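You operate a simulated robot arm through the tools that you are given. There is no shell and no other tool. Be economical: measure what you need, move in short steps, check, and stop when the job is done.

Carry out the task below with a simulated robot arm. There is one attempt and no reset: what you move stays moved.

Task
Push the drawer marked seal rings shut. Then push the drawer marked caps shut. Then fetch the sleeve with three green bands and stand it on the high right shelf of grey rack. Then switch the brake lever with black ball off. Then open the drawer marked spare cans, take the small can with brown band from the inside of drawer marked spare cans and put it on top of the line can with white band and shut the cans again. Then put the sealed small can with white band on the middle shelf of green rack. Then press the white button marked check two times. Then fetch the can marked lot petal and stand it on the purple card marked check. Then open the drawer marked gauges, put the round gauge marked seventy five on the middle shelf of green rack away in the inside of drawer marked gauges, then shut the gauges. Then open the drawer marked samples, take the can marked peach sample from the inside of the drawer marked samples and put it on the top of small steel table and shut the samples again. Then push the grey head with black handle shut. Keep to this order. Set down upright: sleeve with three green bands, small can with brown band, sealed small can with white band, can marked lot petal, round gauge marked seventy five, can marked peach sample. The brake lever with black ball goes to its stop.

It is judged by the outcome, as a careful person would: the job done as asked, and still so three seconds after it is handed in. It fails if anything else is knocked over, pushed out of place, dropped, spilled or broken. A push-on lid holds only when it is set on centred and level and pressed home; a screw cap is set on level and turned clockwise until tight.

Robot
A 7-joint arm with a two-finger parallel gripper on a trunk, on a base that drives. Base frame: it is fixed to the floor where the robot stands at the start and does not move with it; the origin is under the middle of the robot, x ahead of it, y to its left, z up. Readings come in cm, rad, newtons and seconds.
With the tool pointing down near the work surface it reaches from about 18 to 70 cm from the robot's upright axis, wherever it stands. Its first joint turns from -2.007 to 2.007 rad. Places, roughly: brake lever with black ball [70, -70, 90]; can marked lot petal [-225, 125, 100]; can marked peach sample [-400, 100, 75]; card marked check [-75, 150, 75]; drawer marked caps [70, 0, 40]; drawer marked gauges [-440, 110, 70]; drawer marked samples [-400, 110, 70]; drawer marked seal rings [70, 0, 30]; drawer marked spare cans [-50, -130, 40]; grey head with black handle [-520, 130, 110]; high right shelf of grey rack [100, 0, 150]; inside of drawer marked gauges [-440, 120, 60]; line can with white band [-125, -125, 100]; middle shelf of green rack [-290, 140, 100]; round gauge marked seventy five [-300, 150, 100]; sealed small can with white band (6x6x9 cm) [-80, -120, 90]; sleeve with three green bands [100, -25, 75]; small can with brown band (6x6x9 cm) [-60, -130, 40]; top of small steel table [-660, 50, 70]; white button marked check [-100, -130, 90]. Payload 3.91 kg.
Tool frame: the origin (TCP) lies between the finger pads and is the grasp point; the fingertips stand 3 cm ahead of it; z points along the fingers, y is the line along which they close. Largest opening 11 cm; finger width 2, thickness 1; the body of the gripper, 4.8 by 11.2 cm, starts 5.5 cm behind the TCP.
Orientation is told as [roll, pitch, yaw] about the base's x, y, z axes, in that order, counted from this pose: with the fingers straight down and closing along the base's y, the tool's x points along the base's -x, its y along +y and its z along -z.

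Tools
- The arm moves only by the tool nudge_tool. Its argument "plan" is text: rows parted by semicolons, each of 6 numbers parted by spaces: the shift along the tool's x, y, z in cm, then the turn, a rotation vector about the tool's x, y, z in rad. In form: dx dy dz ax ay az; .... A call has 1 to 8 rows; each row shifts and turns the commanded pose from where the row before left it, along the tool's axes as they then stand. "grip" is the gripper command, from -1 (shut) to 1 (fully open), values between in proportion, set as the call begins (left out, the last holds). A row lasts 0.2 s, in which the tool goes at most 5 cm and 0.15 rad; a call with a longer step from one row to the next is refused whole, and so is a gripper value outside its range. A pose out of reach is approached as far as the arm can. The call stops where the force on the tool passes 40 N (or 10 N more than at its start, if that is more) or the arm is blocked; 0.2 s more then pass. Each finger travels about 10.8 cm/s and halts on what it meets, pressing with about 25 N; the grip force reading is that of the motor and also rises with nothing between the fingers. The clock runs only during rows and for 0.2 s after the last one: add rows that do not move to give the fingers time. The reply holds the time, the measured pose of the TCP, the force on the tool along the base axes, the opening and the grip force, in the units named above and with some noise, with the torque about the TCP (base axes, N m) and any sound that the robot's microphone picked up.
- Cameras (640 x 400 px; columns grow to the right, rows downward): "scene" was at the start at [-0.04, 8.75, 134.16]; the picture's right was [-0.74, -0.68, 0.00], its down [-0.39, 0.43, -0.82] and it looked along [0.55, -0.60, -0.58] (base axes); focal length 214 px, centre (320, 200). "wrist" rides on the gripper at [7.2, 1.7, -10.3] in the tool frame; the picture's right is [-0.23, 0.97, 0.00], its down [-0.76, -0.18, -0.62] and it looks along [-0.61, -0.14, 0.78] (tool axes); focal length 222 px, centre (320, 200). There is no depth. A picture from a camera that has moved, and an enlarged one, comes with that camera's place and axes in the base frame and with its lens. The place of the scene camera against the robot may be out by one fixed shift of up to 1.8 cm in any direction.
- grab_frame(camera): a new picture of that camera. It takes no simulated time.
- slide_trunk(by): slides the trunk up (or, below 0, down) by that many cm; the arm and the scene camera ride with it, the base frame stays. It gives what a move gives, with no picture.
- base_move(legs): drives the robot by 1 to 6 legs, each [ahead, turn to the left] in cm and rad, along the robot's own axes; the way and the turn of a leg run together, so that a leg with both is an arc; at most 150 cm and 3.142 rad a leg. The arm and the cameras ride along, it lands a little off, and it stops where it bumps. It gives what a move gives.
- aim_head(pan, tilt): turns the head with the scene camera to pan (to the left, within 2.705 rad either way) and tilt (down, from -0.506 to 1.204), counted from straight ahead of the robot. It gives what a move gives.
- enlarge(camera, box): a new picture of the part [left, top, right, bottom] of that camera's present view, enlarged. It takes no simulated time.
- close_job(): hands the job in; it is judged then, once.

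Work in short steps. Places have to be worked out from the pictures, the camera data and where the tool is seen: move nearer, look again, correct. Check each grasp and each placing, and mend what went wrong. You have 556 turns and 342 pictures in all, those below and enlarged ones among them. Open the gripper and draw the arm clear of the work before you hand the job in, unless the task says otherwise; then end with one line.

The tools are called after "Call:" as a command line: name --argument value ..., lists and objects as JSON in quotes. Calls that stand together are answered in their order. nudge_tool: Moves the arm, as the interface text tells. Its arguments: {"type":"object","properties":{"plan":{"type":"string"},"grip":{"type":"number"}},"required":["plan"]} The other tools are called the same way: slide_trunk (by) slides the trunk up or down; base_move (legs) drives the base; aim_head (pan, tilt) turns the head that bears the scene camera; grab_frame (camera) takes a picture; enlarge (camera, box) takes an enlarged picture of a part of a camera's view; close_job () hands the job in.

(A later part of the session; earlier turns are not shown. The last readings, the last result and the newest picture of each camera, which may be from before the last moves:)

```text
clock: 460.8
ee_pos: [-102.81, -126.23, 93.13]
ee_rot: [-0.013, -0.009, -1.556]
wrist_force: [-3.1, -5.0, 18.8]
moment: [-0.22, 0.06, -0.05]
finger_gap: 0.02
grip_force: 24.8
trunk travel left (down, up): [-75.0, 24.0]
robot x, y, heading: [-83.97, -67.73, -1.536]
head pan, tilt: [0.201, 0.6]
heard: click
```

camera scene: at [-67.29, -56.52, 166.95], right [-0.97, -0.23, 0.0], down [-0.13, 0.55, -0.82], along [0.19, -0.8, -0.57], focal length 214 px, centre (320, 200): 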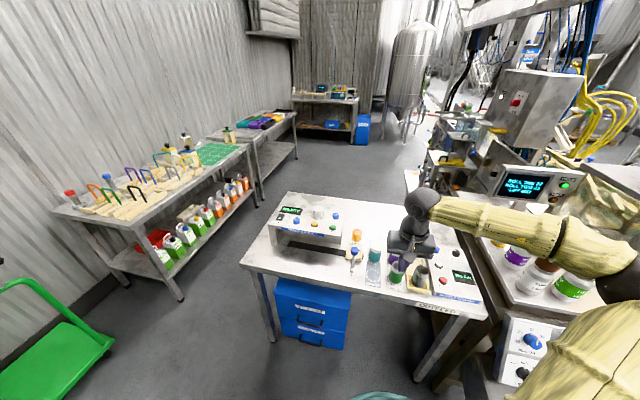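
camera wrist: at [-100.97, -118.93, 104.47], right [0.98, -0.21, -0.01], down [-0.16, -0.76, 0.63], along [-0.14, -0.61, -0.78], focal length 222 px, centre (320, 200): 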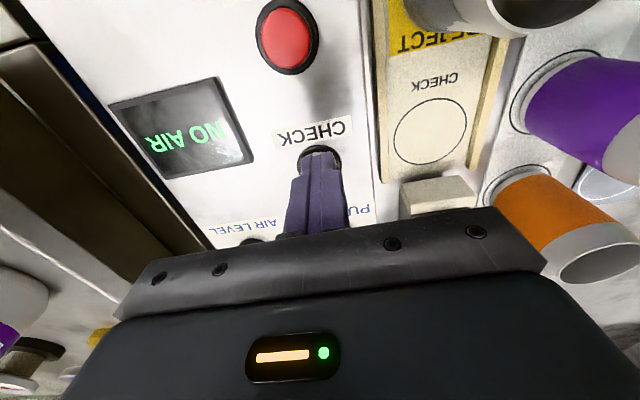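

Two clicks done. I raise, back off, and head for the "lot petal" can near (-225,125).

Call:
nudge_tool --plan "0 0 -2 0 0 0; 0 0 -4 0 0 0; 0 0 -4 0 0 0; 0 0 -4 0 0 0; 0 0 -4 0 0 0; 0 0 0 0 0 0"

Call:
base_move --legs '[[-44, 0], [0, -2.06], [80, 0], [72, 0], [0, -1.11]]'

Call:
aim_head --pan 0.2 --tilt 0.5

Call:
grab_frame --camera "scene"

```text
clock: 462.2
ee_pos: [-102.51, -126.34, 110.93]
ee_rot: [-0.011, -0.005, -1.557]
wrist_force: [-0.1, -0.5, -0.1]
moment: [0.06, -0.03, 0.0]
finger_gap: 0.0
grip_force: 24.8
trunk travel left (down, up): [-75.0, 24.0]
robot x, y, heading: [-84.15, -68.35, -1.542]
head pan, tilt: [0.201, 0.6]
```

```text
clock: 485.2
ee_pos: [-201.5, 100.43, 111.08]
ee_rot: [-0.012, -0.003, 1.55]
wrist_force: [-0.1, -0.2, 0.4]
moment: [0.02, 0.02, 0.0]
finger_gap: 0.0
grip_force: 24.9
trunk travel left (down, up): [-75.0, 24.0]
robot x, y, heading: [-222.32, 42.76, 1.568]
head pan, tilt: [0.201, 0.6]
```

```text
clock: 485.8
ee_pos: [-201.5, 100.41, 110.96]
ee_rot: [-0.011, -0.002, 1.548]
wrist_force: [-0.2, -1.0, 0.6]
moment: [0.03, 0.02, -0.02]
finger_gap: 0.0
grip_force: 25.2
trunk travel left (down, up): [-75.0, 24.0]
robot x, y, heading: [-221.96, 42.78, 1.565]
head pan, tilt: [0.201, 0.499]
```

```text
148 pictures are left
camera scene: at [-239.36, 46.02, 167.85], right [0.98, 0.19, 0.0], down [0.09, -0.47, -0.88], along [-0.17, 0.86, -0.48], focal length 214 px, centre (320, 200)
```

scene: 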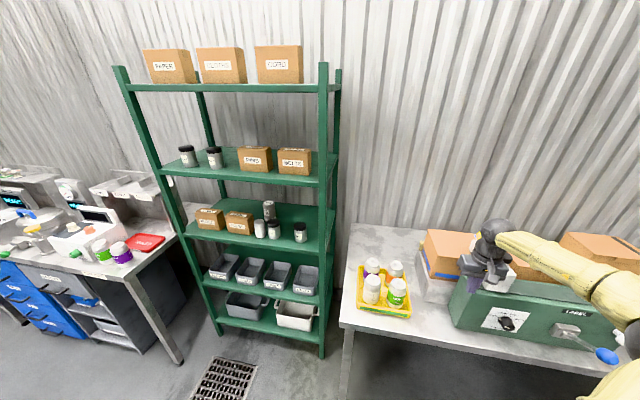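

Call:
enlarge --camera "scene" --box '[340, 230, 440, 330]'

Call:
enlarge --camera "scene" --box '[400, 200, 640, 390]'

```text
4.00 times, centred on (390, 280) of scene
camera zoom: at [-239.36, 46.02, 167.85], right [0.98, 0.19, 0.0], down [0.09, -0.47, -0.88], along [-0.17, 0.86, -0.48], focal length 858 px, centre (40, -120)
```

zoom: 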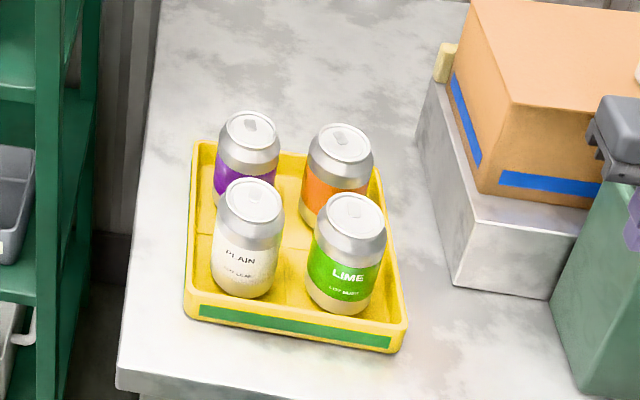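

```text
2.11 times, centred on (520, 295) of scene
camera zoom: at [-239.36, 46.02, 167.85], right [0.98, 0.19, 0.0], down [0.09, -0.47, -0.88], along [-0.17, 0.86, -0.48], focal length 452 px, centre (-101, 0)
```

zoom: 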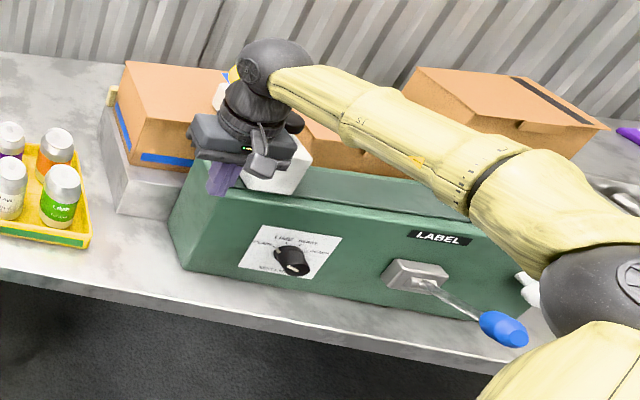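

Call:
enlarge --camera "scene" --box '[362, 252, 414, 312]'

```text
6.67 times, centred on (388, 282) of scene
camera zoom: at [-239.36, 46.02, 167.85], right [0.98, 0.19, 0.0], down [0.09, -0.47, -0.88], along [-0.17, 0.86, -0.48], focal length 1430 px, centre (-133, -347)
```

zoom: 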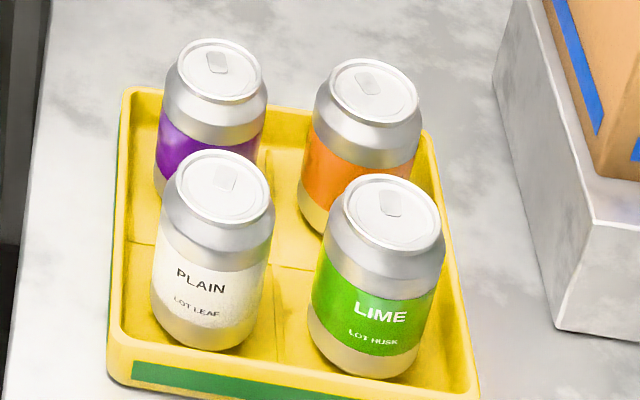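

LEAF and HUSK are the front cans, so PETAL is purple or orange in the back row. I move left to read the purple can's front.

Call:
base_move --legs '[[0, 1.57], [42, 0], [0, -1.57]]'

Call:
aim_head --pan -0.35 --tilt 0.55

Call:
grab_frame --camera "scene"

```text
clock: 499.9
ee_pos: [-241.16, 100.7, 111.03]
ee_rot: [-0.013, -0.005, 1.509]
wrist_force: [-0.4, 0.1, 0.0]
moment: [-0.01, 0.01, -0.03]
finger_gap: 0.0
grip_force: 25.0
trunk travel left (down, up): [-75.0, 24.0]
robot x, y, heading: [-264.12, 44.48, 1.52]
head pan, tilt: [0.201, 0.499]
```

```text
clock: 500.8
ee_pos: [-241.06, 100.69, 110.98]
ee_rot: [-0.012, -0.004, 1.508]
wrist_force: [-0.5, -0.1, 0.6]
moment: [0.01, 0.02, -0.01]
finger_gap: 0.0
grip_force: 25.1
trunk travel left (down, up): [-75.0, 24.0]
robot x, y, heading: [-264.16, 44.18, 1.524]
head pan, tilt: [-0.351, 0.55]
```

```text
144 pictures are left
camera scene: at [-276.25, 47.17, 167.4], right [0.92, -0.39, 0.0], down [-0.2, -0.48, -0.85], along [0.33, 0.79, -0.52], focal length 214 px, centre (320, 200)
```

scene: 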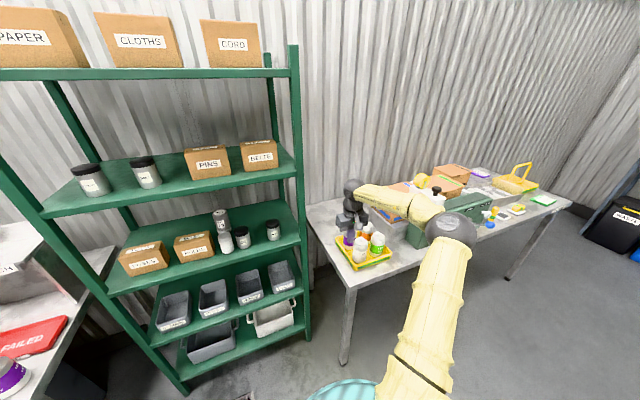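

Call:
enlarge --camera "scene" --box '[330, 215, 400, 275]'

Call:
grab_frame --camera "wrist"

```text
6.67 times, centred on (365, 245) of scene
camera zoom: at [-276.25, 47.17, 167.4], right [0.92, -0.39, 0.0], down [-0.2, -0.48, -0.85], along [0.33, 0.79, -0.52], focal length 1430 px, centre (20, -100)
```

zoom: 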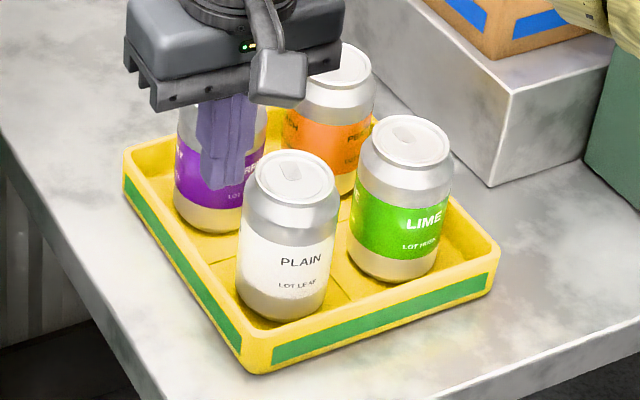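

```text
142 pictures are left
camera wrist: at [-243.23, 93.55, 121.27], right [-0.96, 0.29, -0.01], down [0.22, 0.75, 0.63], along [0.19, 0.6, -0.78], focal length 222 px, centre (320, 200)
```

wrist: 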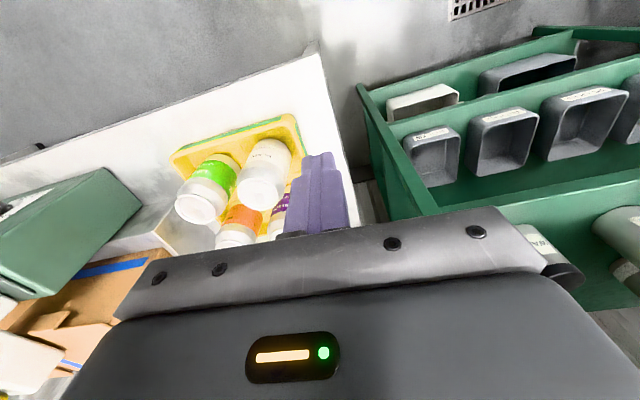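

Call:
nudge_tool --plan "4 0 -2 0 0 0; 4 0 -2 0 0 0; 4 0 -2 0 0 0; 4 0 0 0 0 0; 0 0 0 0 0 0"

Call:
enlarge --camera "scene" --box '[335, 215, 395, 265]'

```text
clock: 502.0
ee_pos: [-242.12, 84.53, 117.11]
ee_rot: [-0.012, -0.003, 1.508]
wrist_force: [-0.1, 0.2, 0.1]
moment: [-0.01, -0.02, 0.02]
finger_gap: 0.01
grip_force: 25.0
trunk travel left (down, up): [-75.0, 24.0]
robot x, y, heading: [-263.83, 44.13, 1.524]
head pan, tilt: [-0.351, 0.55]
```

```text
8.00 times, centred on (365, 240) of scene
camera zoom: at [-276.25, 47.21, 167.4], right [0.92, -0.39, 0.0], down [-0.2, -0.48, -0.85], along [0.33, 0.79, -0.52], focal length 1716 px, centre (-40, -120)
```

zoom: 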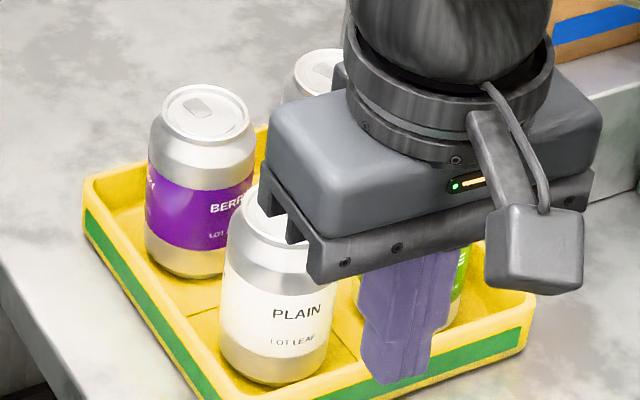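

I go further left and closer for a more oblique view.

Call:
base_move --legs '[[0, 1.6], [16, 0], [0, -1.57], [16, 0]]'

Call:
aim_head --pan -0.6 --tilt 0.6

Call:
grab_frame --camera "scene"

```text
clock: 515.9
ee_pos: [-256.59, 100.77, 117.05]
ee_rot: [-0.013, -0.004, 1.495]
wrist_force: [0.1, -0.1, -0.5]
moment: [-0.01, -0.01, 0.03]
finger_gap: 0.04
grip_force: 24.6
trunk travel left (down, up): [-75.0, 24.0]
robot x, y, heading: [-279.28, 60.81, 1.512]
head pan, tilt: [-0.351, 0.55]
```

```text
clock: 516.7
ee_pos: [-256.63, 100.83, 117.14]
ee_rot: [-0.011, -0.003, 1.492]
wrist_force: [0.0, -0.2, 1.2]
moment: [0.0, -0.03, 0.03]
finger_gap: 0.01
grip_force: 24.7
trunk travel left (down, up): [-75.0, 24.0]
robot x, y, heading: [-279.04, 60.55, 1.511]
head pan, tilt: [-0.6, 0.6]
```

```text
140 pictures are left
camera scene: at [-289.36, 62.67, 166.95], right [0.79, -0.61, 0.0], down [-0.35, -0.45, -0.83], along [0.5, 0.65, -0.56], focal length 214 px, centre (320, 200)
```

scene: 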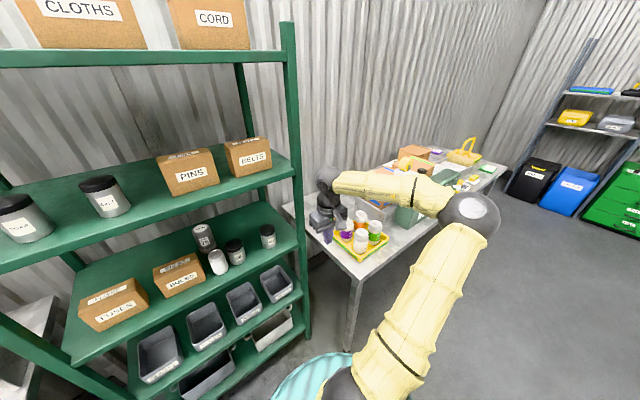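

Call:
enlarge --camera "scene" --box '[330, 205, 390, 260]'

```text
7.27 times, centred on (360, 232) of scene
camera zoom: at [-289.36, 62.67, 166.95], right [0.79, -0.61, 0.0], down [-0.35, -0.45, -0.83], along [0.5, 0.65, -0.56], focal length 1560 px, centre (29, -36)
```

zoom: 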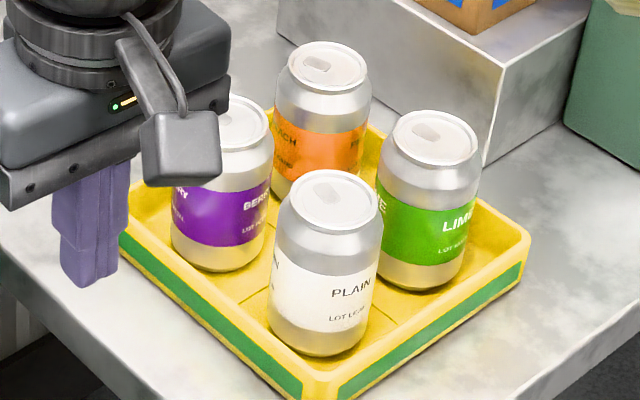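

Call:
enlarge --camera "scene" --box '[345, 218, 370, 240]'

```text
16.00 times, centred on (358, 229) of scene
camera zoom: at [-289.36, 62.67, 166.95], right [0.79, -0.61, 0.0], down [-0.35, -0.45, -0.83], along [0.5, 0.65, -0.56], focal length 3432 px, centre (-280, -264)
```

zoom: 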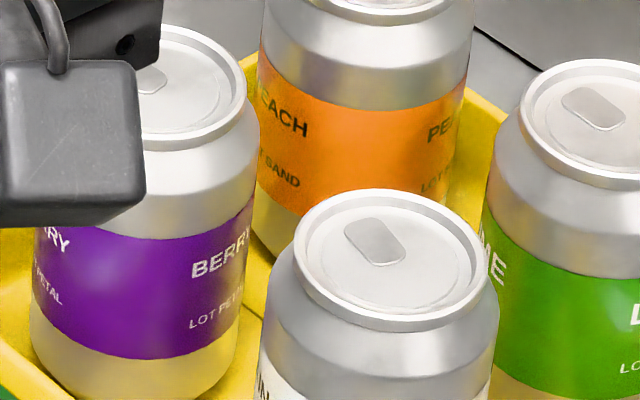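

Purple (BERRY) is LOT PETAL. Its top triangulates to (-230,118,99.5). I yaw the tool 45° so the fingers go to the diagonal gaps, open it, and reposition the base.

Call:
nudge_tool --plan "0 0 0 0 0 0.15; 0 0 0 0 0 0.15; 0 0 0 0 0 0.15; 0 0 0 0 0 0.15; 0 0 0 0 0 0.1; 0 0 0 0 0 0" --grip 0.55

Call:
base_move --legs '[[-10, -0.0], [0, -1.51], [26, 0], [0, 1.57]]'

Call:
grab_frame --camera "wrist"

Call:
aim_head --pan -0.1 --tilt 0.7

Call:
grab_frame --camera "scene"

```text
clock: 518.1
ee_pos: [-256.49, 100.82, 117.06]
ee_rot: [-0.006, -0.01, 0.792]
wrist_force: [-0.8, -0.3, -0.4]
moment: [-0.01, 0.01, -0.04]
finger_gap: 8.52
grip_force: 0.0
trunk travel left (down, up): [-75.0, 24.0]
robot x, y, heading: [-279.24, 60.49, 1.509]
head pan, tilt: [-0.6, 0.6]
```

```text
clock: 531.9
ee_pos: [-232.26, 91.35, 117.12]
ee_rot: [-0.007, -0.013, 0.831]
wrist_force: [0.0, 0.1, -0.6]
moment: [0.02, 0.03, 0.0]
finger_gap: 8.55
grip_force: 0.1
trunk travel left (down, up): [-75.0, 24.0]
robot x, y, heading: [-253.51, 50.38, 1.554]
head pan, tilt: [-0.6, 0.6]
```

```text
137 pictures are left
camera wrist: at [-238.43, 87.11, 127.32], right [-0.57, 0.82, 0.0], down [0.64, 0.44, 0.63], along [0.52, 0.36, -0.77], focal length 222 px, centre (320, 200)
```

wrist: 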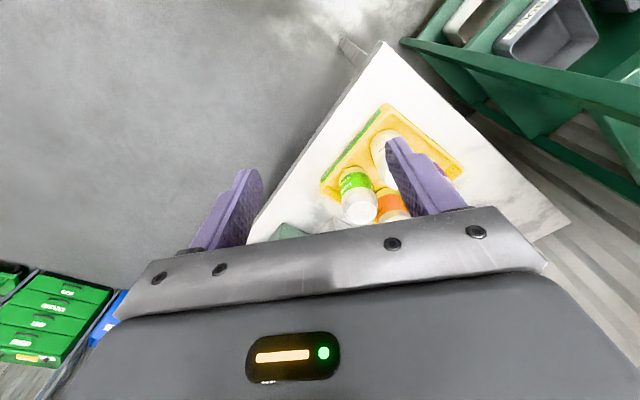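

```text
clock: 532.9
ee_pos: [-232.36, 91.17, 117.13]
ee_rot: [-0.006, -0.01, 0.832]
wrist_force: [-0.6, -0.5, 0.0]
moment: [-0.03, 0.0, -0.01]
finger_gap: 8.51
grip_force: 0.0
trunk travel left (down, up): [-75.0, 24.0]
robot x, y, heading: [-253.44, 50.18, 1.549]
head pan, tilt: [-0.099, 0.7]
```

```text
136 pictures are left
camera scene: at [-267.8, 53.18, 166.09], right [0.99, -0.12, 0.0], down [-0.08, -0.64, -0.76], along [0.09, 0.76, -0.64], focal length 214 px, centre (320, 200)
```

scene: 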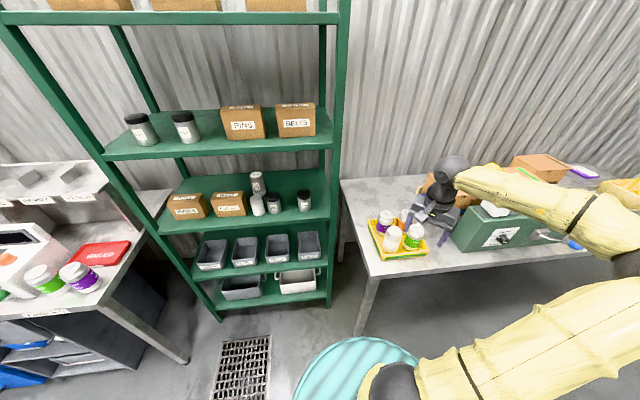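

I move the base 8 cm closer, then reach over with the arm.

Call:
base_move --legs '[[8, 0]]'

Call:
nudge_tool --plan "-2.2 2 0 0 0 0; -2.2 2 0 0 0 0; -2.2 2 0 0 0 0; -2.2 2 0 0 0 0; -2.2 2 0 0 0 0; 0 0 0 0 0 0"

Call:
grab_frame --camera "wrist"

```text
clock: 534.0
ee_pos: [-232.14, 99.48, 117.02]
ee_rot: [-0.008, -0.008, 0.831]
wrist_force: [-0.1, 0.1, -0.9]
moment: [-0.03, -0.01, 0.02]
finger_gap: 8.54
grip_force: 0.0
trunk travel left (down, up): [-75.0, 24.0]
robot x, y, heading: [-253.52, 58.53, 1.552]
head pan, tilt: [-0.099, 0.7]
```

```text
clock: 535.4
ee_pos: [-232.35, 114.27, 117.31]
ee_rot: [-0.007, -0.011, 0.83]
wrist_force: [0.0, 0.5, -0.8]
moment: [0.03, -0.01, 0.02]
finger_gap: 8.56
grip_force: 0.0
trunk travel left (down, up): [-75.0, 24.0]
robot x, y, heading: [-253.55, 58.69, 1.553]
head pan, tilt: [-0.099, 0.7]
```

```text
135 pictures are left
camera wrist: at [-238.41, 110.06, 127.47], right [-0.57, 0.82, 0.0], down [0.64, 0.44, 0.63], along [0.52, 0.35, -0.77], focal length 222 px, centre (320, 200)
```

wrist: 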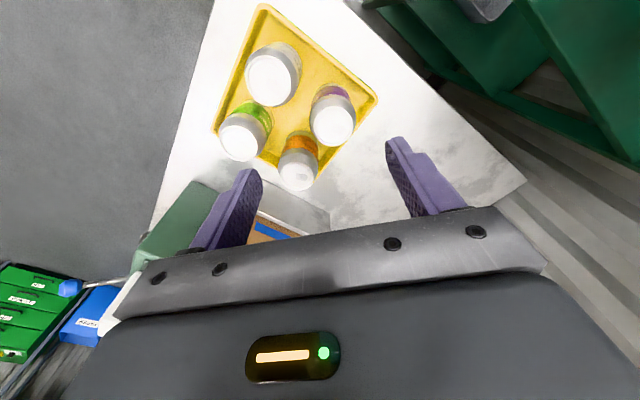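

The purple can's top is at about (-230.6,117.0). I align and descend part-way.

Call:
nudge_tool --plan "-1.6 0.3 0 0 0 0; -1.6 0.3 0 0 0 0; 0 0 3 0 0 0; 0 0 3 0 0 0; 0 0 3 0 0 0; 0 0 0 0 0 0"

Call:
grab_frame --camera "wrist"

Call:
enlarge --camera "scene" --box '[350, 150, 490, 280]'

```text
clock: 536.8
ee_pos: [-230.14, 117.23, 108.31]
ee_rot: [-0.008, -0.009, 0.831]
wrist_force: [-0.1, -0.2, -0.8]
moment: [-0.03, 0.0, -0.02]
finger_gap: 8.53
grip_force: 0.2
trunk travel left (down, up): [-75.0, 24.0]
robot x, y, heading: [-253.46, 58.01, 1.545]
head pan, tilt: [-0.099, 0.7]
```

```text
134 pictures are left
camera wrist: at [-236.37, 112.98, 118.49], right [-0.57, 0.82, 0.0], down [0.64, 0.44, 0.63], along [0.52, 0.35, -0.77], focal length 222 px, centre (320, 200)
```

wrist: 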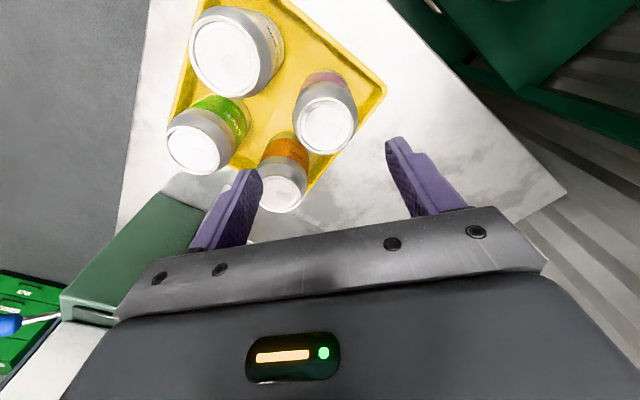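

```text
3.08 times, centred on (420, 215) of scene
camera zoom: at [-267.65, 61.35, 166.09], right [0.99, -0.12, 0.0], down [-0.08, -0.64, -0.76], along [0.09, 0.76, -0.64], focal length 660 px, centre (12, 154)
```

zoom: 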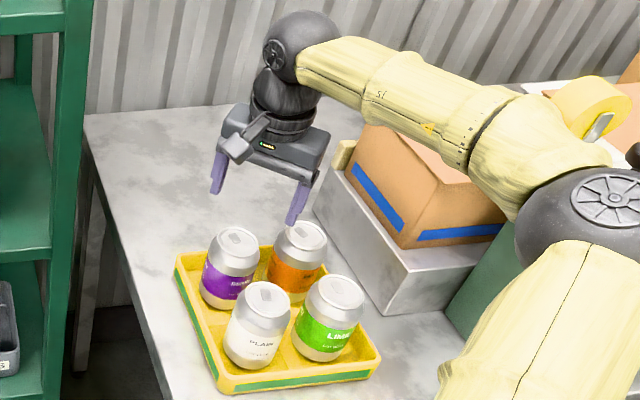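

Both rays agree on (-229.7,118.0) for a top height near 96. I make a small correction and descend 5 cm more.

Call:
nudge_tool --plan "-0.9 0.2 1.5 0 0 0; 0 0 2 0 0 0; 0 0 1.5 0 0 0; 0 0 0 0 0 0"

Call:
grab_frame --camera "wrist"

Call:
enlarge --camera "scene" --box '[350, 150, 490, 280]'

```text
clock: 537.8
ee_pos: [-229.61, 118.01, 103.28]
ee_rot: [-0.007, -0.01, 0.83]
wrist_force: [-0.2, 0.6, 0.6]
moment: [-0.03, -0.02, -0.02]
finger_gap: 8.55
grip_force: 0.0
trunk travel left (down, up): [-75.0, 24.0]
robot x, y, heading: [-253.38, 58.55, 1.551]
head pan, tilt: [-0.099, 0.7]
```

```text
132 pictures are left
camera wrist: at [-235.78, 113.76, 113.48], right [-0.57, 0.82, 0.0], down [0.64, 0.44, 0.63], along [0.52, 0.35, -0.77], focal length 222 px, centre (320, 200)
```

wrist: 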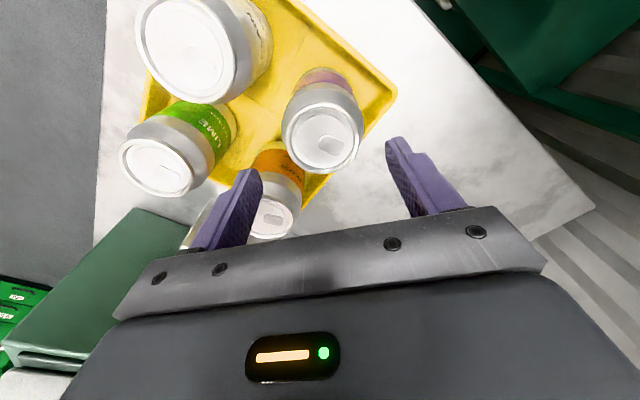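

```text
3.08 times, centred on (420, 215) of scene
camera zoom: at [-267.65, 61.35, 166.09], right [0.99, -0.12, 0.0], down [-0.08, -0.64, -0.76], along [0.09, 0.76, -0.64], focal length 660 px, centre (12, 154)
```

zoom: 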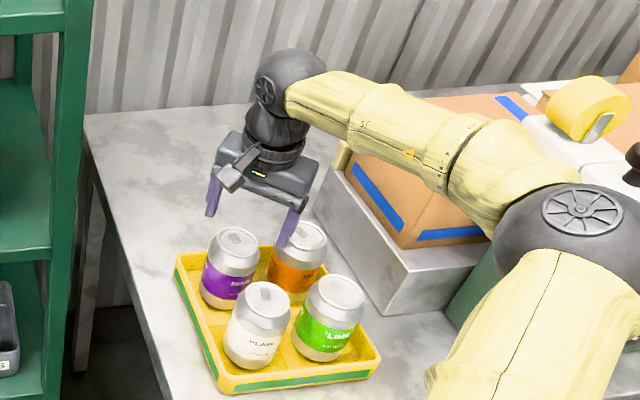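

Refined: top ≈ (-230.4,117.5,98.5), with fingers clear of the neighbours. I correct and descend around the can.

Call:
nudge_tool --plan "0.9 0.2 1 0 0 0; 0 0 2.2 0 0 0; 0 0 2 0 0 0; 0 0 2 0 0 0; 0 0 2 0 0 0; 0 0 0 0 0 0"

Call:
grab_frame --camera "wrist"

Call:
enlarge --camera "scene" --box '[350, 150, 490, 280]'

```text
clock: 539.2
ee_pos: [-230.29, 117.37, 93.94]
ee_rot: [-0.007, -0.01, 0.83]
wrist_force: [0.2, 0.1, -1.0]
moment: [0.01, -0.01, 0.01]
finger_gap: 8.55
grip_force: 0.0
trunk travel left (down, up): [-75.0, 24.0]
robot x, y, heading: [-253.08, 58.7, 1.555]
head pan, tilt: [-0.099, 0.7]
```

```text
130 pictures are left
camera wrist: at [-236.53, 113.19, 104.18], right [-0.57, 0.82, 0.0], down [0.64, 0.44, 0.63], along [0.52, 0.36, -0.77], focal length 222 px, centre (320, 200)
```

wrist: 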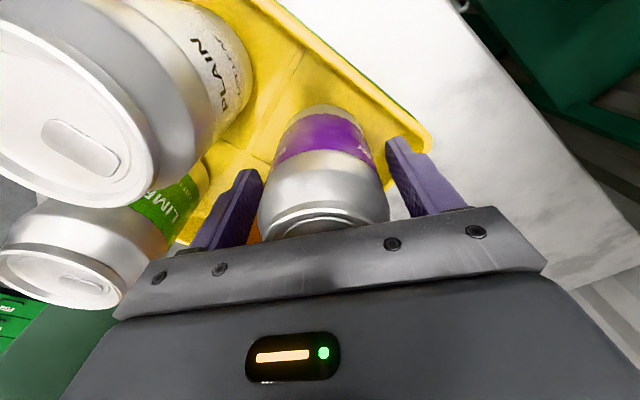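

```text
3.08 times, centred on (420, 215) of scene
camera zoom: at [-267.64, 61.35, 166.09], right [0.99, -0.12, 0.0], down [-0.08, -0.64, -0.76], along [0.09, 0.76, -0.64], focal length 660 px, centre (12, 154)
```

zoom: 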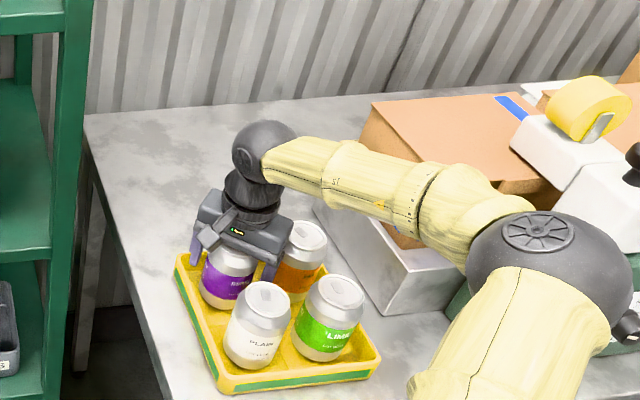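

Call:
nudge_tool --plan "0 0 0 0 0 0; 0 0 0 0 0 0; 0 0 0 0 0 0" --grip -1

Call:
nudge_tool --plan "0 0 -2 0 0 0; 0 0 -3 0 0 0; 0 0 -4 0 0 0; 0 0 -4 0 0 0; 0 0 -4 0 0 0; 0 0 -3 0 0 0; 0 0 0 0 0 0"

Call:
grab_frame --camera "wrist"

Call:
grab_frame --camera "scene"

```text
clock: 540.0
ee_pos: [-230.29, 117.41, 93.96]
ee_rot: [-0.007, -0.011, 0.831]
wrist_force: [-0.3, 0.7, 0.2]
moment: [0.12, 0.13, -0.02]
finger_gap: 6.55
grip_force: 25.3
trunk travel left (down, up): [-75.0, 24.0]
robot x, y, heading: [-253.37, 58.56, 1.549]
head pan, tilt: [-0.099, 0.7]
```

```text
clock: 541.6
ee_pos: [-230.72, 117.24, 114.17]
ee_rot: [-0.008, -0.008, 0.831]
wrist_force: [-0.7, -0.6, -3.6]
moment: [-0.05, 0.0, -0.04]
finger_gap: 6.56
grip_force: 24.9
trunk travel left (down, up): [-75.0, 24.0]
robot x, y, heading: [-253.09, 58.65, 1.547]
head pan, tilt: [-0.099, 0.7]
```

```text
128 pictures are left
camera wrist: at [-236.71, 113.05, 124.42], right [-0.57, 0.82, 0.0], down [0.64, 0.44, 0.63], along [0.52, 0.35, -0.78], focal length 222 px, centre (320, 200)
```

wrist: 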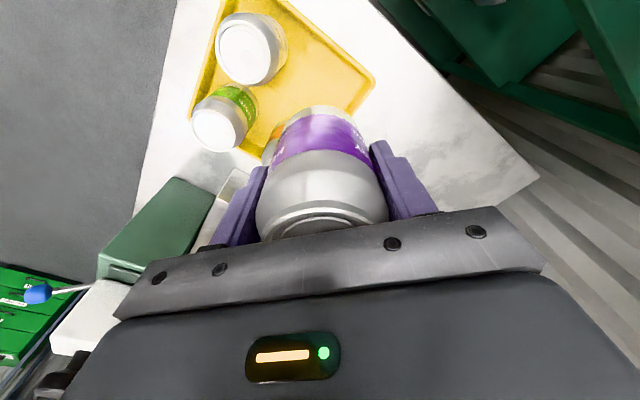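

```text
127 pictures are left
camera scene: at [-267.61, 61.42, 166.09], right [0.99, -0.12, 0.0], down [-0.08, -0.64, -0.76], along [0.09, 0.76, -0.64], focal length 214 px, centre (320, 200)
```

scene: 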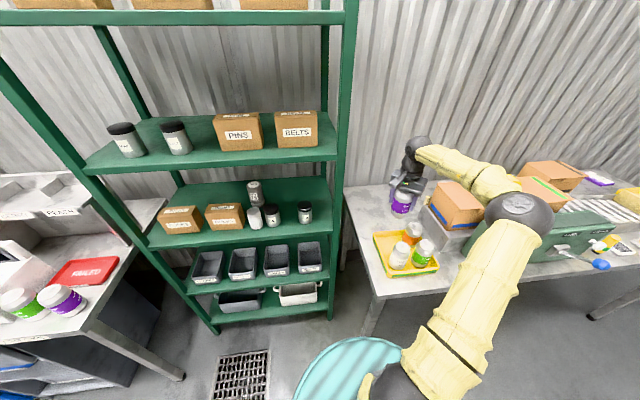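

Lifted. I carry it along the wall bench to the purple CHECK card near x≈-75.

Call:
slide_trunk --by 10

Call:
base_move --legs '[[-32, 0], [0, -1.55], [80, 0], [78, 0], [0, 1.57]]'

Call:
aim_head --pan 0.1 --tilt 0.55

Call:
grab_frame --camera "scene"

```text
clock: 542.9
ee_pos: [-230.55, 117.3, 124.11]
ee_rot: [-0.006, -0.011, 0.831]
wrist_force: [-0.9, -0.3, -2.7]
moment: [0.01, 0.0, 0.01]
finger_gap: 6.55
grip_force: 25.1
trunk travel left (down, up): [-85.0, 14.0]
robot x, y, heading: [-253.34, 58.47, 1.546]
head pan, tilt: [-0.099, 0.7]
```

```text
clock: 565.5
ee_pos: [-72.22, 81.44, 124.17]
ee_rot: [-0.007, -0.01, 0.82]
wrist_force: [-0.6, 0.2, -3.5]
moment: [-0.02, 0.03, -0.01]
finger_gap: 6.55
grip_force: 24.6
trunk travel left (down, up): [-85.0, 14.0]
robot x, y, heading: [-95.68, 23.32, 1.534]
head pan, tilt: [-0.099, 0.7]
```

```text
clock: 566.2
ee_pos: [-72.24, 81.43, 124.24]
ee_rot: [-0.008, -0.01, 0.82]
wrist_force: [0.0, -0.6, -4.6]
moment: [-0.02, 0.02, -0.02]
finger_gap: 6.54
grip_force: 25.1
trunk travel left (down, up): [-85.0, 14.0]
robot x, y, heading: [-95.84, 23.11, 1.538]
head pan, tilt: [0.099, 0.55]
```

```text
126 pictures are left
camera scene: at [-111.5, 26.64, 177.4], right [1.0, 0.07, 0.0], down [0.03, -0.52, -0.85], along [-0.06, 0.85, -0.52], focal length 214 px, centre (320, 200)
```

scene: 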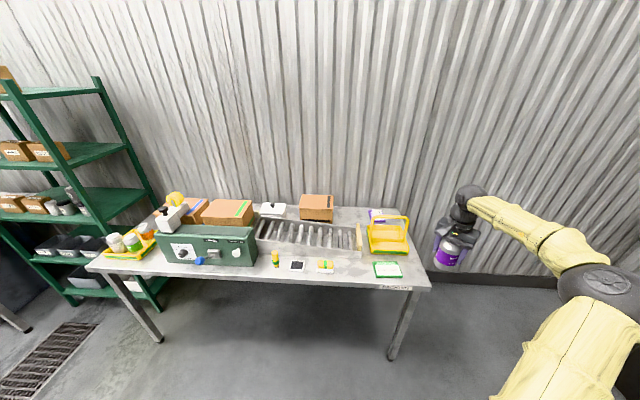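

Call:
enlarge --camera "scene" --box '[250, 190, 440, 300]'

```text
3.37 times, centred on (345, 245) of scene
camera zoom: at [-111.5, 26.64, 177.4], right [1.0, 0.07, 0.0], down [0.03, -0.52, -0.85], along [-0.06, 0.85, -0.52], focal length 722 px, centre (236, 48)
```

zoom: 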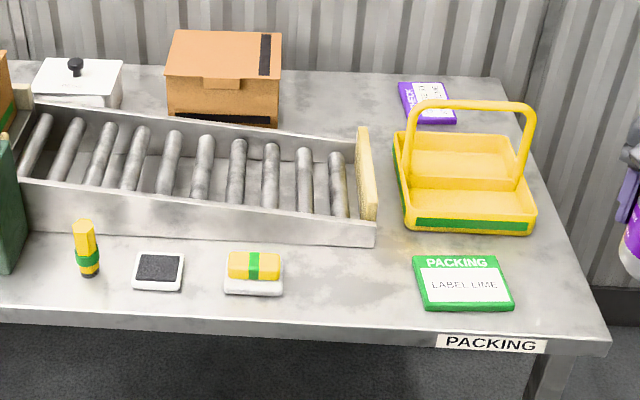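

The purple CHECK card is behind the yellow caddy at about (-79,156), out of reach from the front. I'll approach from the table's right end, driving backward so the arm keeps clear.

Call:
base_move --legs '[[0, 2.126], [-60, 0], [-60, 0], [0, -1.08]]'

Call:
aim_head --pan 0.1 --tilt 0.55

Call:
grab_frame --camera "scene"

```text
clock: 584.9
ee_pos: [-26.85, 131.33, 124.17]
ee_rot: [-0.007, -0.01, 1.849]
wrist_force: [0.6, 0.0, -3.6]
moment: [-0.02, -0.02, 0.02]
finger_gap: 6.53
grip_force: 24.9
trunk travel left (down, up): [-85.0, 14.0]
robot x, y, heading: [11.09, 81.68, 2.572]
head pan, tilt: [0.099, 0.55]
```

```text
clock: 585.5
ee_pos: [-27.02, 131.32, 124.12]
ee_rot: [-0.007, -0.007, 1.851]
wrist_force: [0.9, 0.1, -3.7]
moment: [-0.01, -0.03, 0.02]
finger_gap: 6.54
grip_force: 24.8
trunk travel left (down, up): [-85.0, 14.0]
robot x, y, heading: [11.29, 81.19, 2.572]
head pan, tilt: [0.099, 0.55]
```

```text
124 pictures are left
camera scene: at [-0.19, 69.27, 177.4], right [0.46, 0.89, 0.0], down [0.47, -0.24, -0.85], along [-0.76, 0.39, -0.52], focal length 214 px, centre (320, 200)
```

scene: 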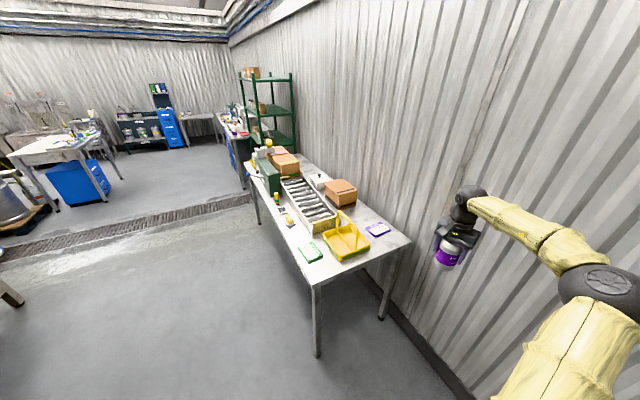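

I adjust to approach along a heading of 2.85, clear of the wall and table leg: shift 25 cm toward the wall by reversing, then turn and advance.

Call:
base_move --legs '[[0, 2.14], [-25, 0], [0, -1.862], [20, 0]]'

Call:
aim_head --pan 0.0 --tilt 0.6

Call:
grab_frame --camera "scene"

```text
clock: 602.9
ee_pos: [-57.16, 150.58, 124.28]
ee_rot: [-0.006, -0.01, 2.124]
wrist_force: [-0.2, 0.4, -3.3]
moment: [-0.03, 0.01, 0.03]
finger_gap: 6.5
grip_force: 25.0
trunk travel left (down, up): [-85.0, 14.0]
robot x, y, heading: [-7.81, 112.54, 2.846]
head pan, tilt: [0.099, 0.55]
```

```text
clock: 603.5
ee_pos: [-57.3, 150.55, 124.14]
ee_rot: [-0.008, -0.008, 2.125]
wrist_force: [-0.3, 0.1, -3.2]
moment: [-0.02, -0.03, -0.01]
finger_gap: 6.52
grip_force: 25.7
trunk travel left (down, up): [-85.0, 14.0]
robot x, y, heading: [-7.59, 112.77, 2.845]
head pan, tilt: [0.0, 0.6]
```

```text
123 pictures are left
camera scene: at [-14.42, 98.99, 176.95], right [0.29, 0.96, 0.0], down [0.54, -0.16, -0.82], along [-0.79, 0.24, -0.57], focal length 214 px, centre (320, 200)
```

scene: 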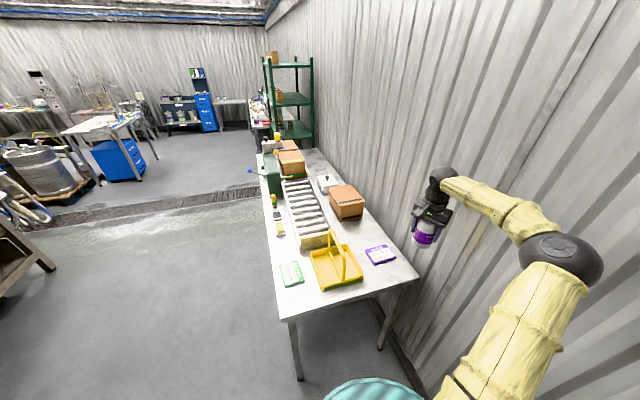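

Call:
base_move --legs '[[12, 0]]'

Call:
grab_frame --camera "wrist"

Call:
enlarge --camera "scene" --box '[260, 200, 460, 340]'

```text
clock: 604.9
ee_pos: [-68.72, 154.25, 123.99]
ee_rot: [-0.01, -0.008, 2.121]
wrist_force: [-0.7, -1.5, -4.0]
moment: [0.0, -0.06, -0.01]
finger_gap: 6.48
grip_force: 25.0
trunk travel left (down, up): [-85.0, 14.0]
robot x, y, heading: [-18.53, 116.2, 2.843]
head pan, tilt: [0.0, 0.6]
```

```text
122 pictures are left
camera wrist: at [-66.37, 147.12, 134.31], right [-0.95, -0.32, -0.01], down [-0.25, 0.73, 0.63], along [-0.19, 0.6, -0.78], focal length 222 px, centre (320, 200)
```

wrist: 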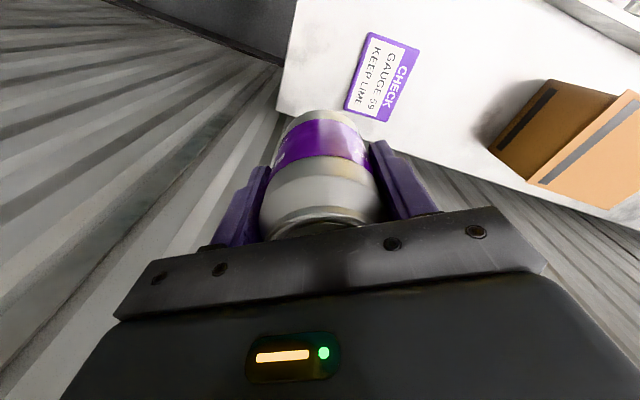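

```text
2.86 times, centred on (360, 270) of scene
camera zoom: at [-26.07, 102.56, 176.94], right [0.29, 0.96, 0.0], down [0.54, -0.17, -0.82], along [-0.79, 0.24, -0.57], focal length 613 px, centre (206, 0)
```

zoom: 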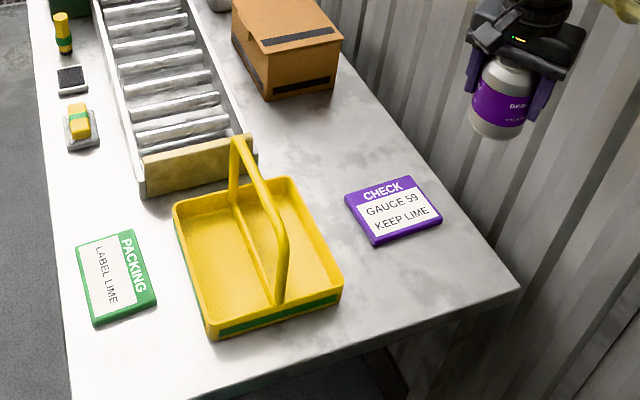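

The card's centre is about (-80.8,152.3). I advance 9 cm with a slight left turn to put the can over it.

Call:
base_move --legs '[[9, 0], [0, 0.09]]'

Call:
grab_frame --camera "wrist"

Call:
enlarge --camera "scene" --box '[300, 130, 480, 340]'

```text
clock: 606.6
ee_pos: [-80.48, 152.17, 124.16]
ee_rot: [-0.008, -0.012, 2.211]
wrist_force: [0.0, 0.3, -3.2]
moment: [0.02, -0.01, -0.01]
finger_gap: 6.51
grip_force: 25.3
trunk travel left (down, up): [-85.0, 14.0]
robot x, y, heading: [-26.77, 118.98, 2.934]
head pan, tilt: [0.0, 0.6]
```

```text
120 pictures are left
camera wrist: at [-77.37, 145.2, 134.39], right [-0.92, -0.4, 0.0], down [-0.31, 0.71, 0.63], along [-0.25, 0.58, -0.78], focal length 222 px, centre (320, 200)
```

wrist: 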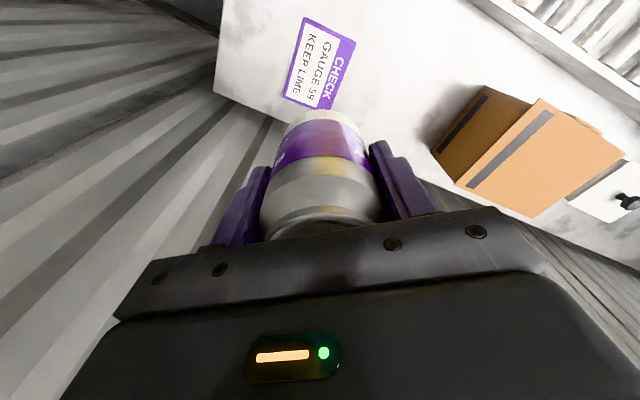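

```text
1.90 times, centred on (390, 235) of scene
camera zoom: at [-33.12, 104.48, 176.95], right [0.2, 0.98, 0.0], down [0.55, -0.11, -0.82], along [-0.81, 0.17, -0.57], focal length 408 px, centre (187, 133)
```

zoom: 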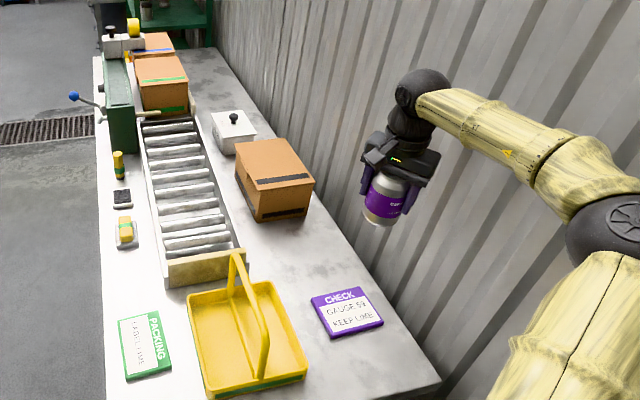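

On axis. I make a small correction and lower.

Call:
nudge_tool --plan "1.2 0.1 0 0 0 0; 0 0 4 0 0 0; 0 0 4 0 0 0; 0 0 4 0 0 0; 0 0 4 0 0 0; 0 0 4 0 0 0; 0 0 0 0 0 0"

Call:
grab_frame --camera "wrist"

Call:
enlarge --camera "scene" --box '[300, 130, 480, 340]'

```text
clock: 608.2
ee_pos: [-79.92, 151.24, 104.21]
ee_rot: [-0.007, -0.01, 2.211]
wrist_force: [-0.4, -0.2, -3.6]
moment: [0.0, -0.03, -0.02]
finger_gap: 6.54
grip_force: 24.9
trunk travel left (down, up): [-85.0, 14.0]
robot x, y, heading: [-27.14, 119.34, 2.939]
head pan, tilt: [0.0, 0.6]
```

```text
118 pictures are left
camera wrist: at [-76.85, 144.34, 114.46], right [-0.92, -0.4, 0.0], down [-0.31, 0.71, 0.63], along [-0.25, 0.58, -0.77], focal length 222 px, centre (320, 200)
```

wrist: 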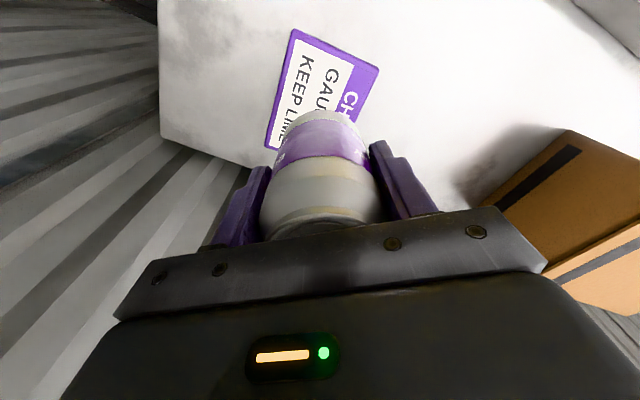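

```text
1.90 times, centred on (390, 235) of scene
camera zoom: at [-33.09, 104.47, 176.95], right [0.2, 0.98, 0.0], down [0.55, -0.11, -0.83], along [-0.81, 0.17, -0.56], focal length 408 px, centre (187, 133)
```

zoom: 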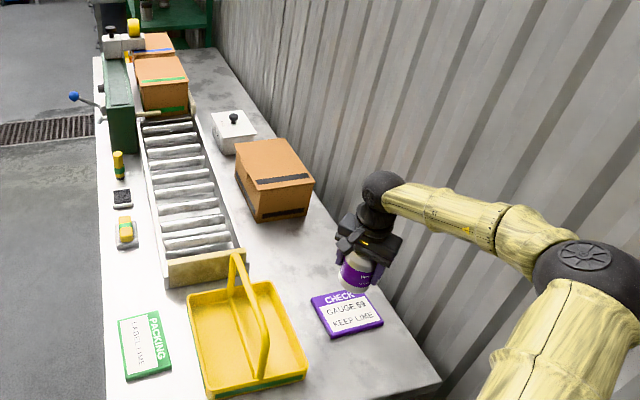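

Call:
nudge_tool --plan "-0.5 0 3 0 0 0; 0 0 3 0 0 0; 0 0 1.5 0 0 0; 0 0 0.5 0 0 0; 0 0 0.5 0 0 0; 0 0 0 0 0 0"

Call:
enlarge --camera "scene" --box '[330, 200, 450, 320]'

```text
clock: 609.6
ee_pos: [-79.98, 151.86, 95.61]
ee_rot: [-0.006, -0.011, 2.211]
wrist_force: [0.5, 0.5, -3.4]
moment: [-0.04, -0.02, 0.01]
finger_gap: 6.51
grip_force: 25.4
trunk travel left (down, up): [-85.0, 14.0]
robot x, y, heading: [-27.39, 119.03, 2.933]
head pan, tilt: [0.0, 0.6]
```

```text
3.33 times, centred on (390, 260) of scene
camera zoom: at [-33.13, 104.5, 176.95], right [0.2, 0.98, 0.0], down [0.55, -0.11, -0.82], along [-0.81, 0.17, -0.57], focal length 715 px, centre (87, 0)
```

zoom: 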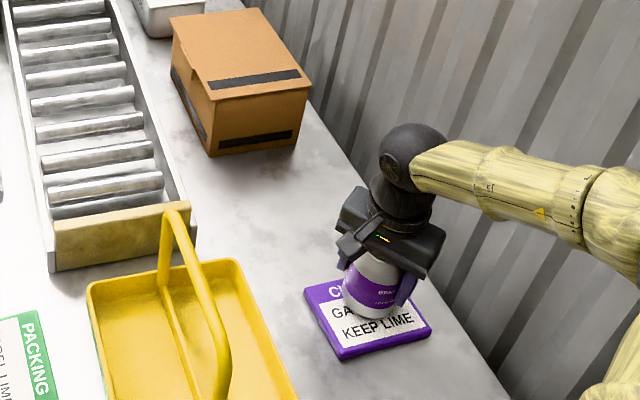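

The can is centred over the card. I lower in small steps to contact.

Call:
nudge_tool --plan "0 0 0.3 0 0 0; 0 0 0.3 0 0 0; 0 0 0.3 0 0 0; 0 0 0.3 0 0 0; 0 0 0 0 0 0"

```text
clock: 610.9
ee_pos: [-80.2, 151.81, 94.64]
ee_rot: [-0.006, -0.011, 2.211]
wrist_force: [-2.1, 1.0, 16.4]
moment: [0.06, 0.29, -0.11]
finger_gap: 6.5
grip_force: 25.1
trunk travel left (down, up): [-85.0, 14.0]
robot x, y, heading: [-27.01, 118.89, 2.936]
head pan, tilt: [0.0, 0.6]
```

Contact. I relax slightly, release and rise.

Call:
nudge_tool --plan "0 0 -0.2 0 0 0; 0 0 0 0 0 0"

Call:
nudge_tool --plan "0 0 0 0 0 0; 0 0 0 0 0 0; 0 0 0 0 0 0" --grip 0.6

Call:
nudge_tool --plan "0 0 -2 0 0 0; 0 0 -3 0 0 0; 0 0 -4 0 0 0; 0 0 -4 0 0 0; 0 0 -4 0 0 0; 0 0 0 0 0 0"

Call:
enlarge --camera "scene" --box '[330, 200, 450, 320]'

```text
clock: 611.5
ee_pos: [-80.2, 151.71, 94.66]
ee_rot: [-0.007, -0.008, 2.212]
wrist_force: [-2.1, 1.0, 4.6]
moment: [0.13, 0.33, -0.03]
finger_gap: 6.49
grip_force: 25.1
trunk travel left (down, up): [-85.0, 14.0]
robot x, y, heading: [-27.33, 119.36, 2.936]
head pan, tilt: [0.0, 0.6]
```

```text
clock: 612.2
ee_pos: [-80.13, 151.86, 94.65]
ee_rot: [-0.006, -0.008, 2.21]
wrist_force: [-0.1, -0.6, 0.0]
moment: [0.01, -0.02, -0.01]
finger_gap: 8.77
grip_force: 0.1
trunk travel left (down, up): [-85.0, 14.0]
robot x, y, heading: [-27.6, 119.22, 2.938]
head pan, tilt: [0.0, 0.6]
```

```text
clock: 613.6
ee_pos: [-80.17, 151.49, 111.61]
ee_rot: [-0.008, -0.005, 2.211]
wrist_force: [0.1, 0.2, -0.2]
moment: [-0.03, 0.0, 0.01]
finger_gap: 8.83
grip_force: 0.0
trunk travel left (down, up): [-85.0, 14.0]
robot x, y, heading: [-27.13, 119.11, 2.94]
head pan, tilt: [0.0, 0.6]
```

```text
3.33 times, centred on (390, 260) of scene
camera zoom: at [-33.16, 104.52, 176.95], right [0.2, 0.98, 0.0], down [0.55, -0.12, -0.82], along [-0.81, 0.17, -0.57], focal length 715 px, centre (87, 0)
```

zoom: 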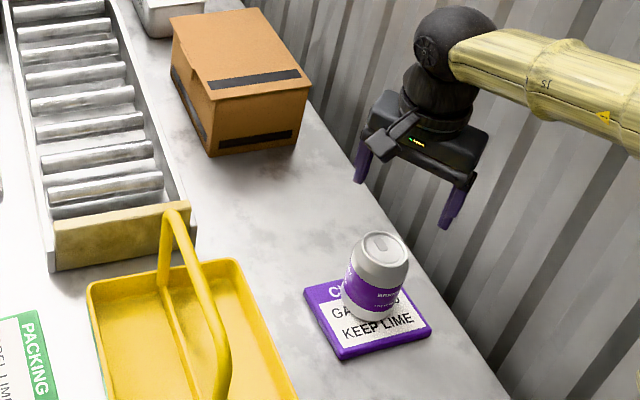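

Placed on the card. Next is the GAUGES drawer near (-440,110). I raise, back out, and drive over there.

Call:
slide_trunk --by 10

Call:
base_move --legs '[[-32, 0], [0, 1.05], [100, 0], [0, -0.85], [120, 0]]'

Call:
base_move --legs '[[120, 0], [115, 0]]'

Call:
grab_frame --camera "scene"

```text
clock: 615.0
ee_pos: [-80.01, 151.7, 121.59]
ee_rot: [-0.008, -0.01, 2.211]
wrist_force: [-0.5, -0.5, 0.0]
moment: [0.01, 0.01, 0.02]
finger_gap: 8.79
grip_force: 0.0
trunk travel left (down, up): [-95.0, 4.0]
robot x, y, heading: [-26.9, 118.77, 2.943]
head pan, tilt: [0.0, 0.6]
```

```text
clock: 636.8
ee_pos: [-242.43, 54.47, 121.73]
ee_rot: [-0.007, -0.01, 2.45]
wrist_force: [-1.0, 0.0, -1.0]
moment: [0.0, 0.02, -0.01]
finger_gap: 8.81
grip_force: 0.1
trunk travel left (down, up): [-95.0, 4.0]
robot x, y, heading: [-182.95, 35.27, -3.11]
head pan, tilt: [0.0, 0.6]
```

```text
clock: 650.3
ee_pos: [-475.51, 49.11, 121.61]
ee_rot: [-0.008, -0.01, 2.434]
wrist_force: [0.5, -0.4, -1.8]
moment: [0.0, 0.02, -0.02]
finger_gap: 8.78
grip_force: 0.0
trunk travel left (down, up): [-95.0, 4.0]
robot x, y, heading: [-416.75, 28.98, -3.12]
head pan, tilt: [0.0, 0.6]
```

```text
114 pictures are left
camera scene: at [-419.24, 13.62, 186.95], right [-0.02, 1.0, 0.0], down [0.57, 0.01, -0.82], along [-0.82, -0.02, -0.57], focal length 214 px, centre (320, 200)
```

scene: 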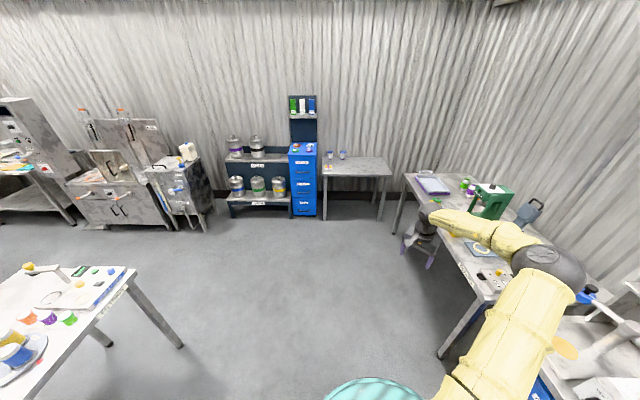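

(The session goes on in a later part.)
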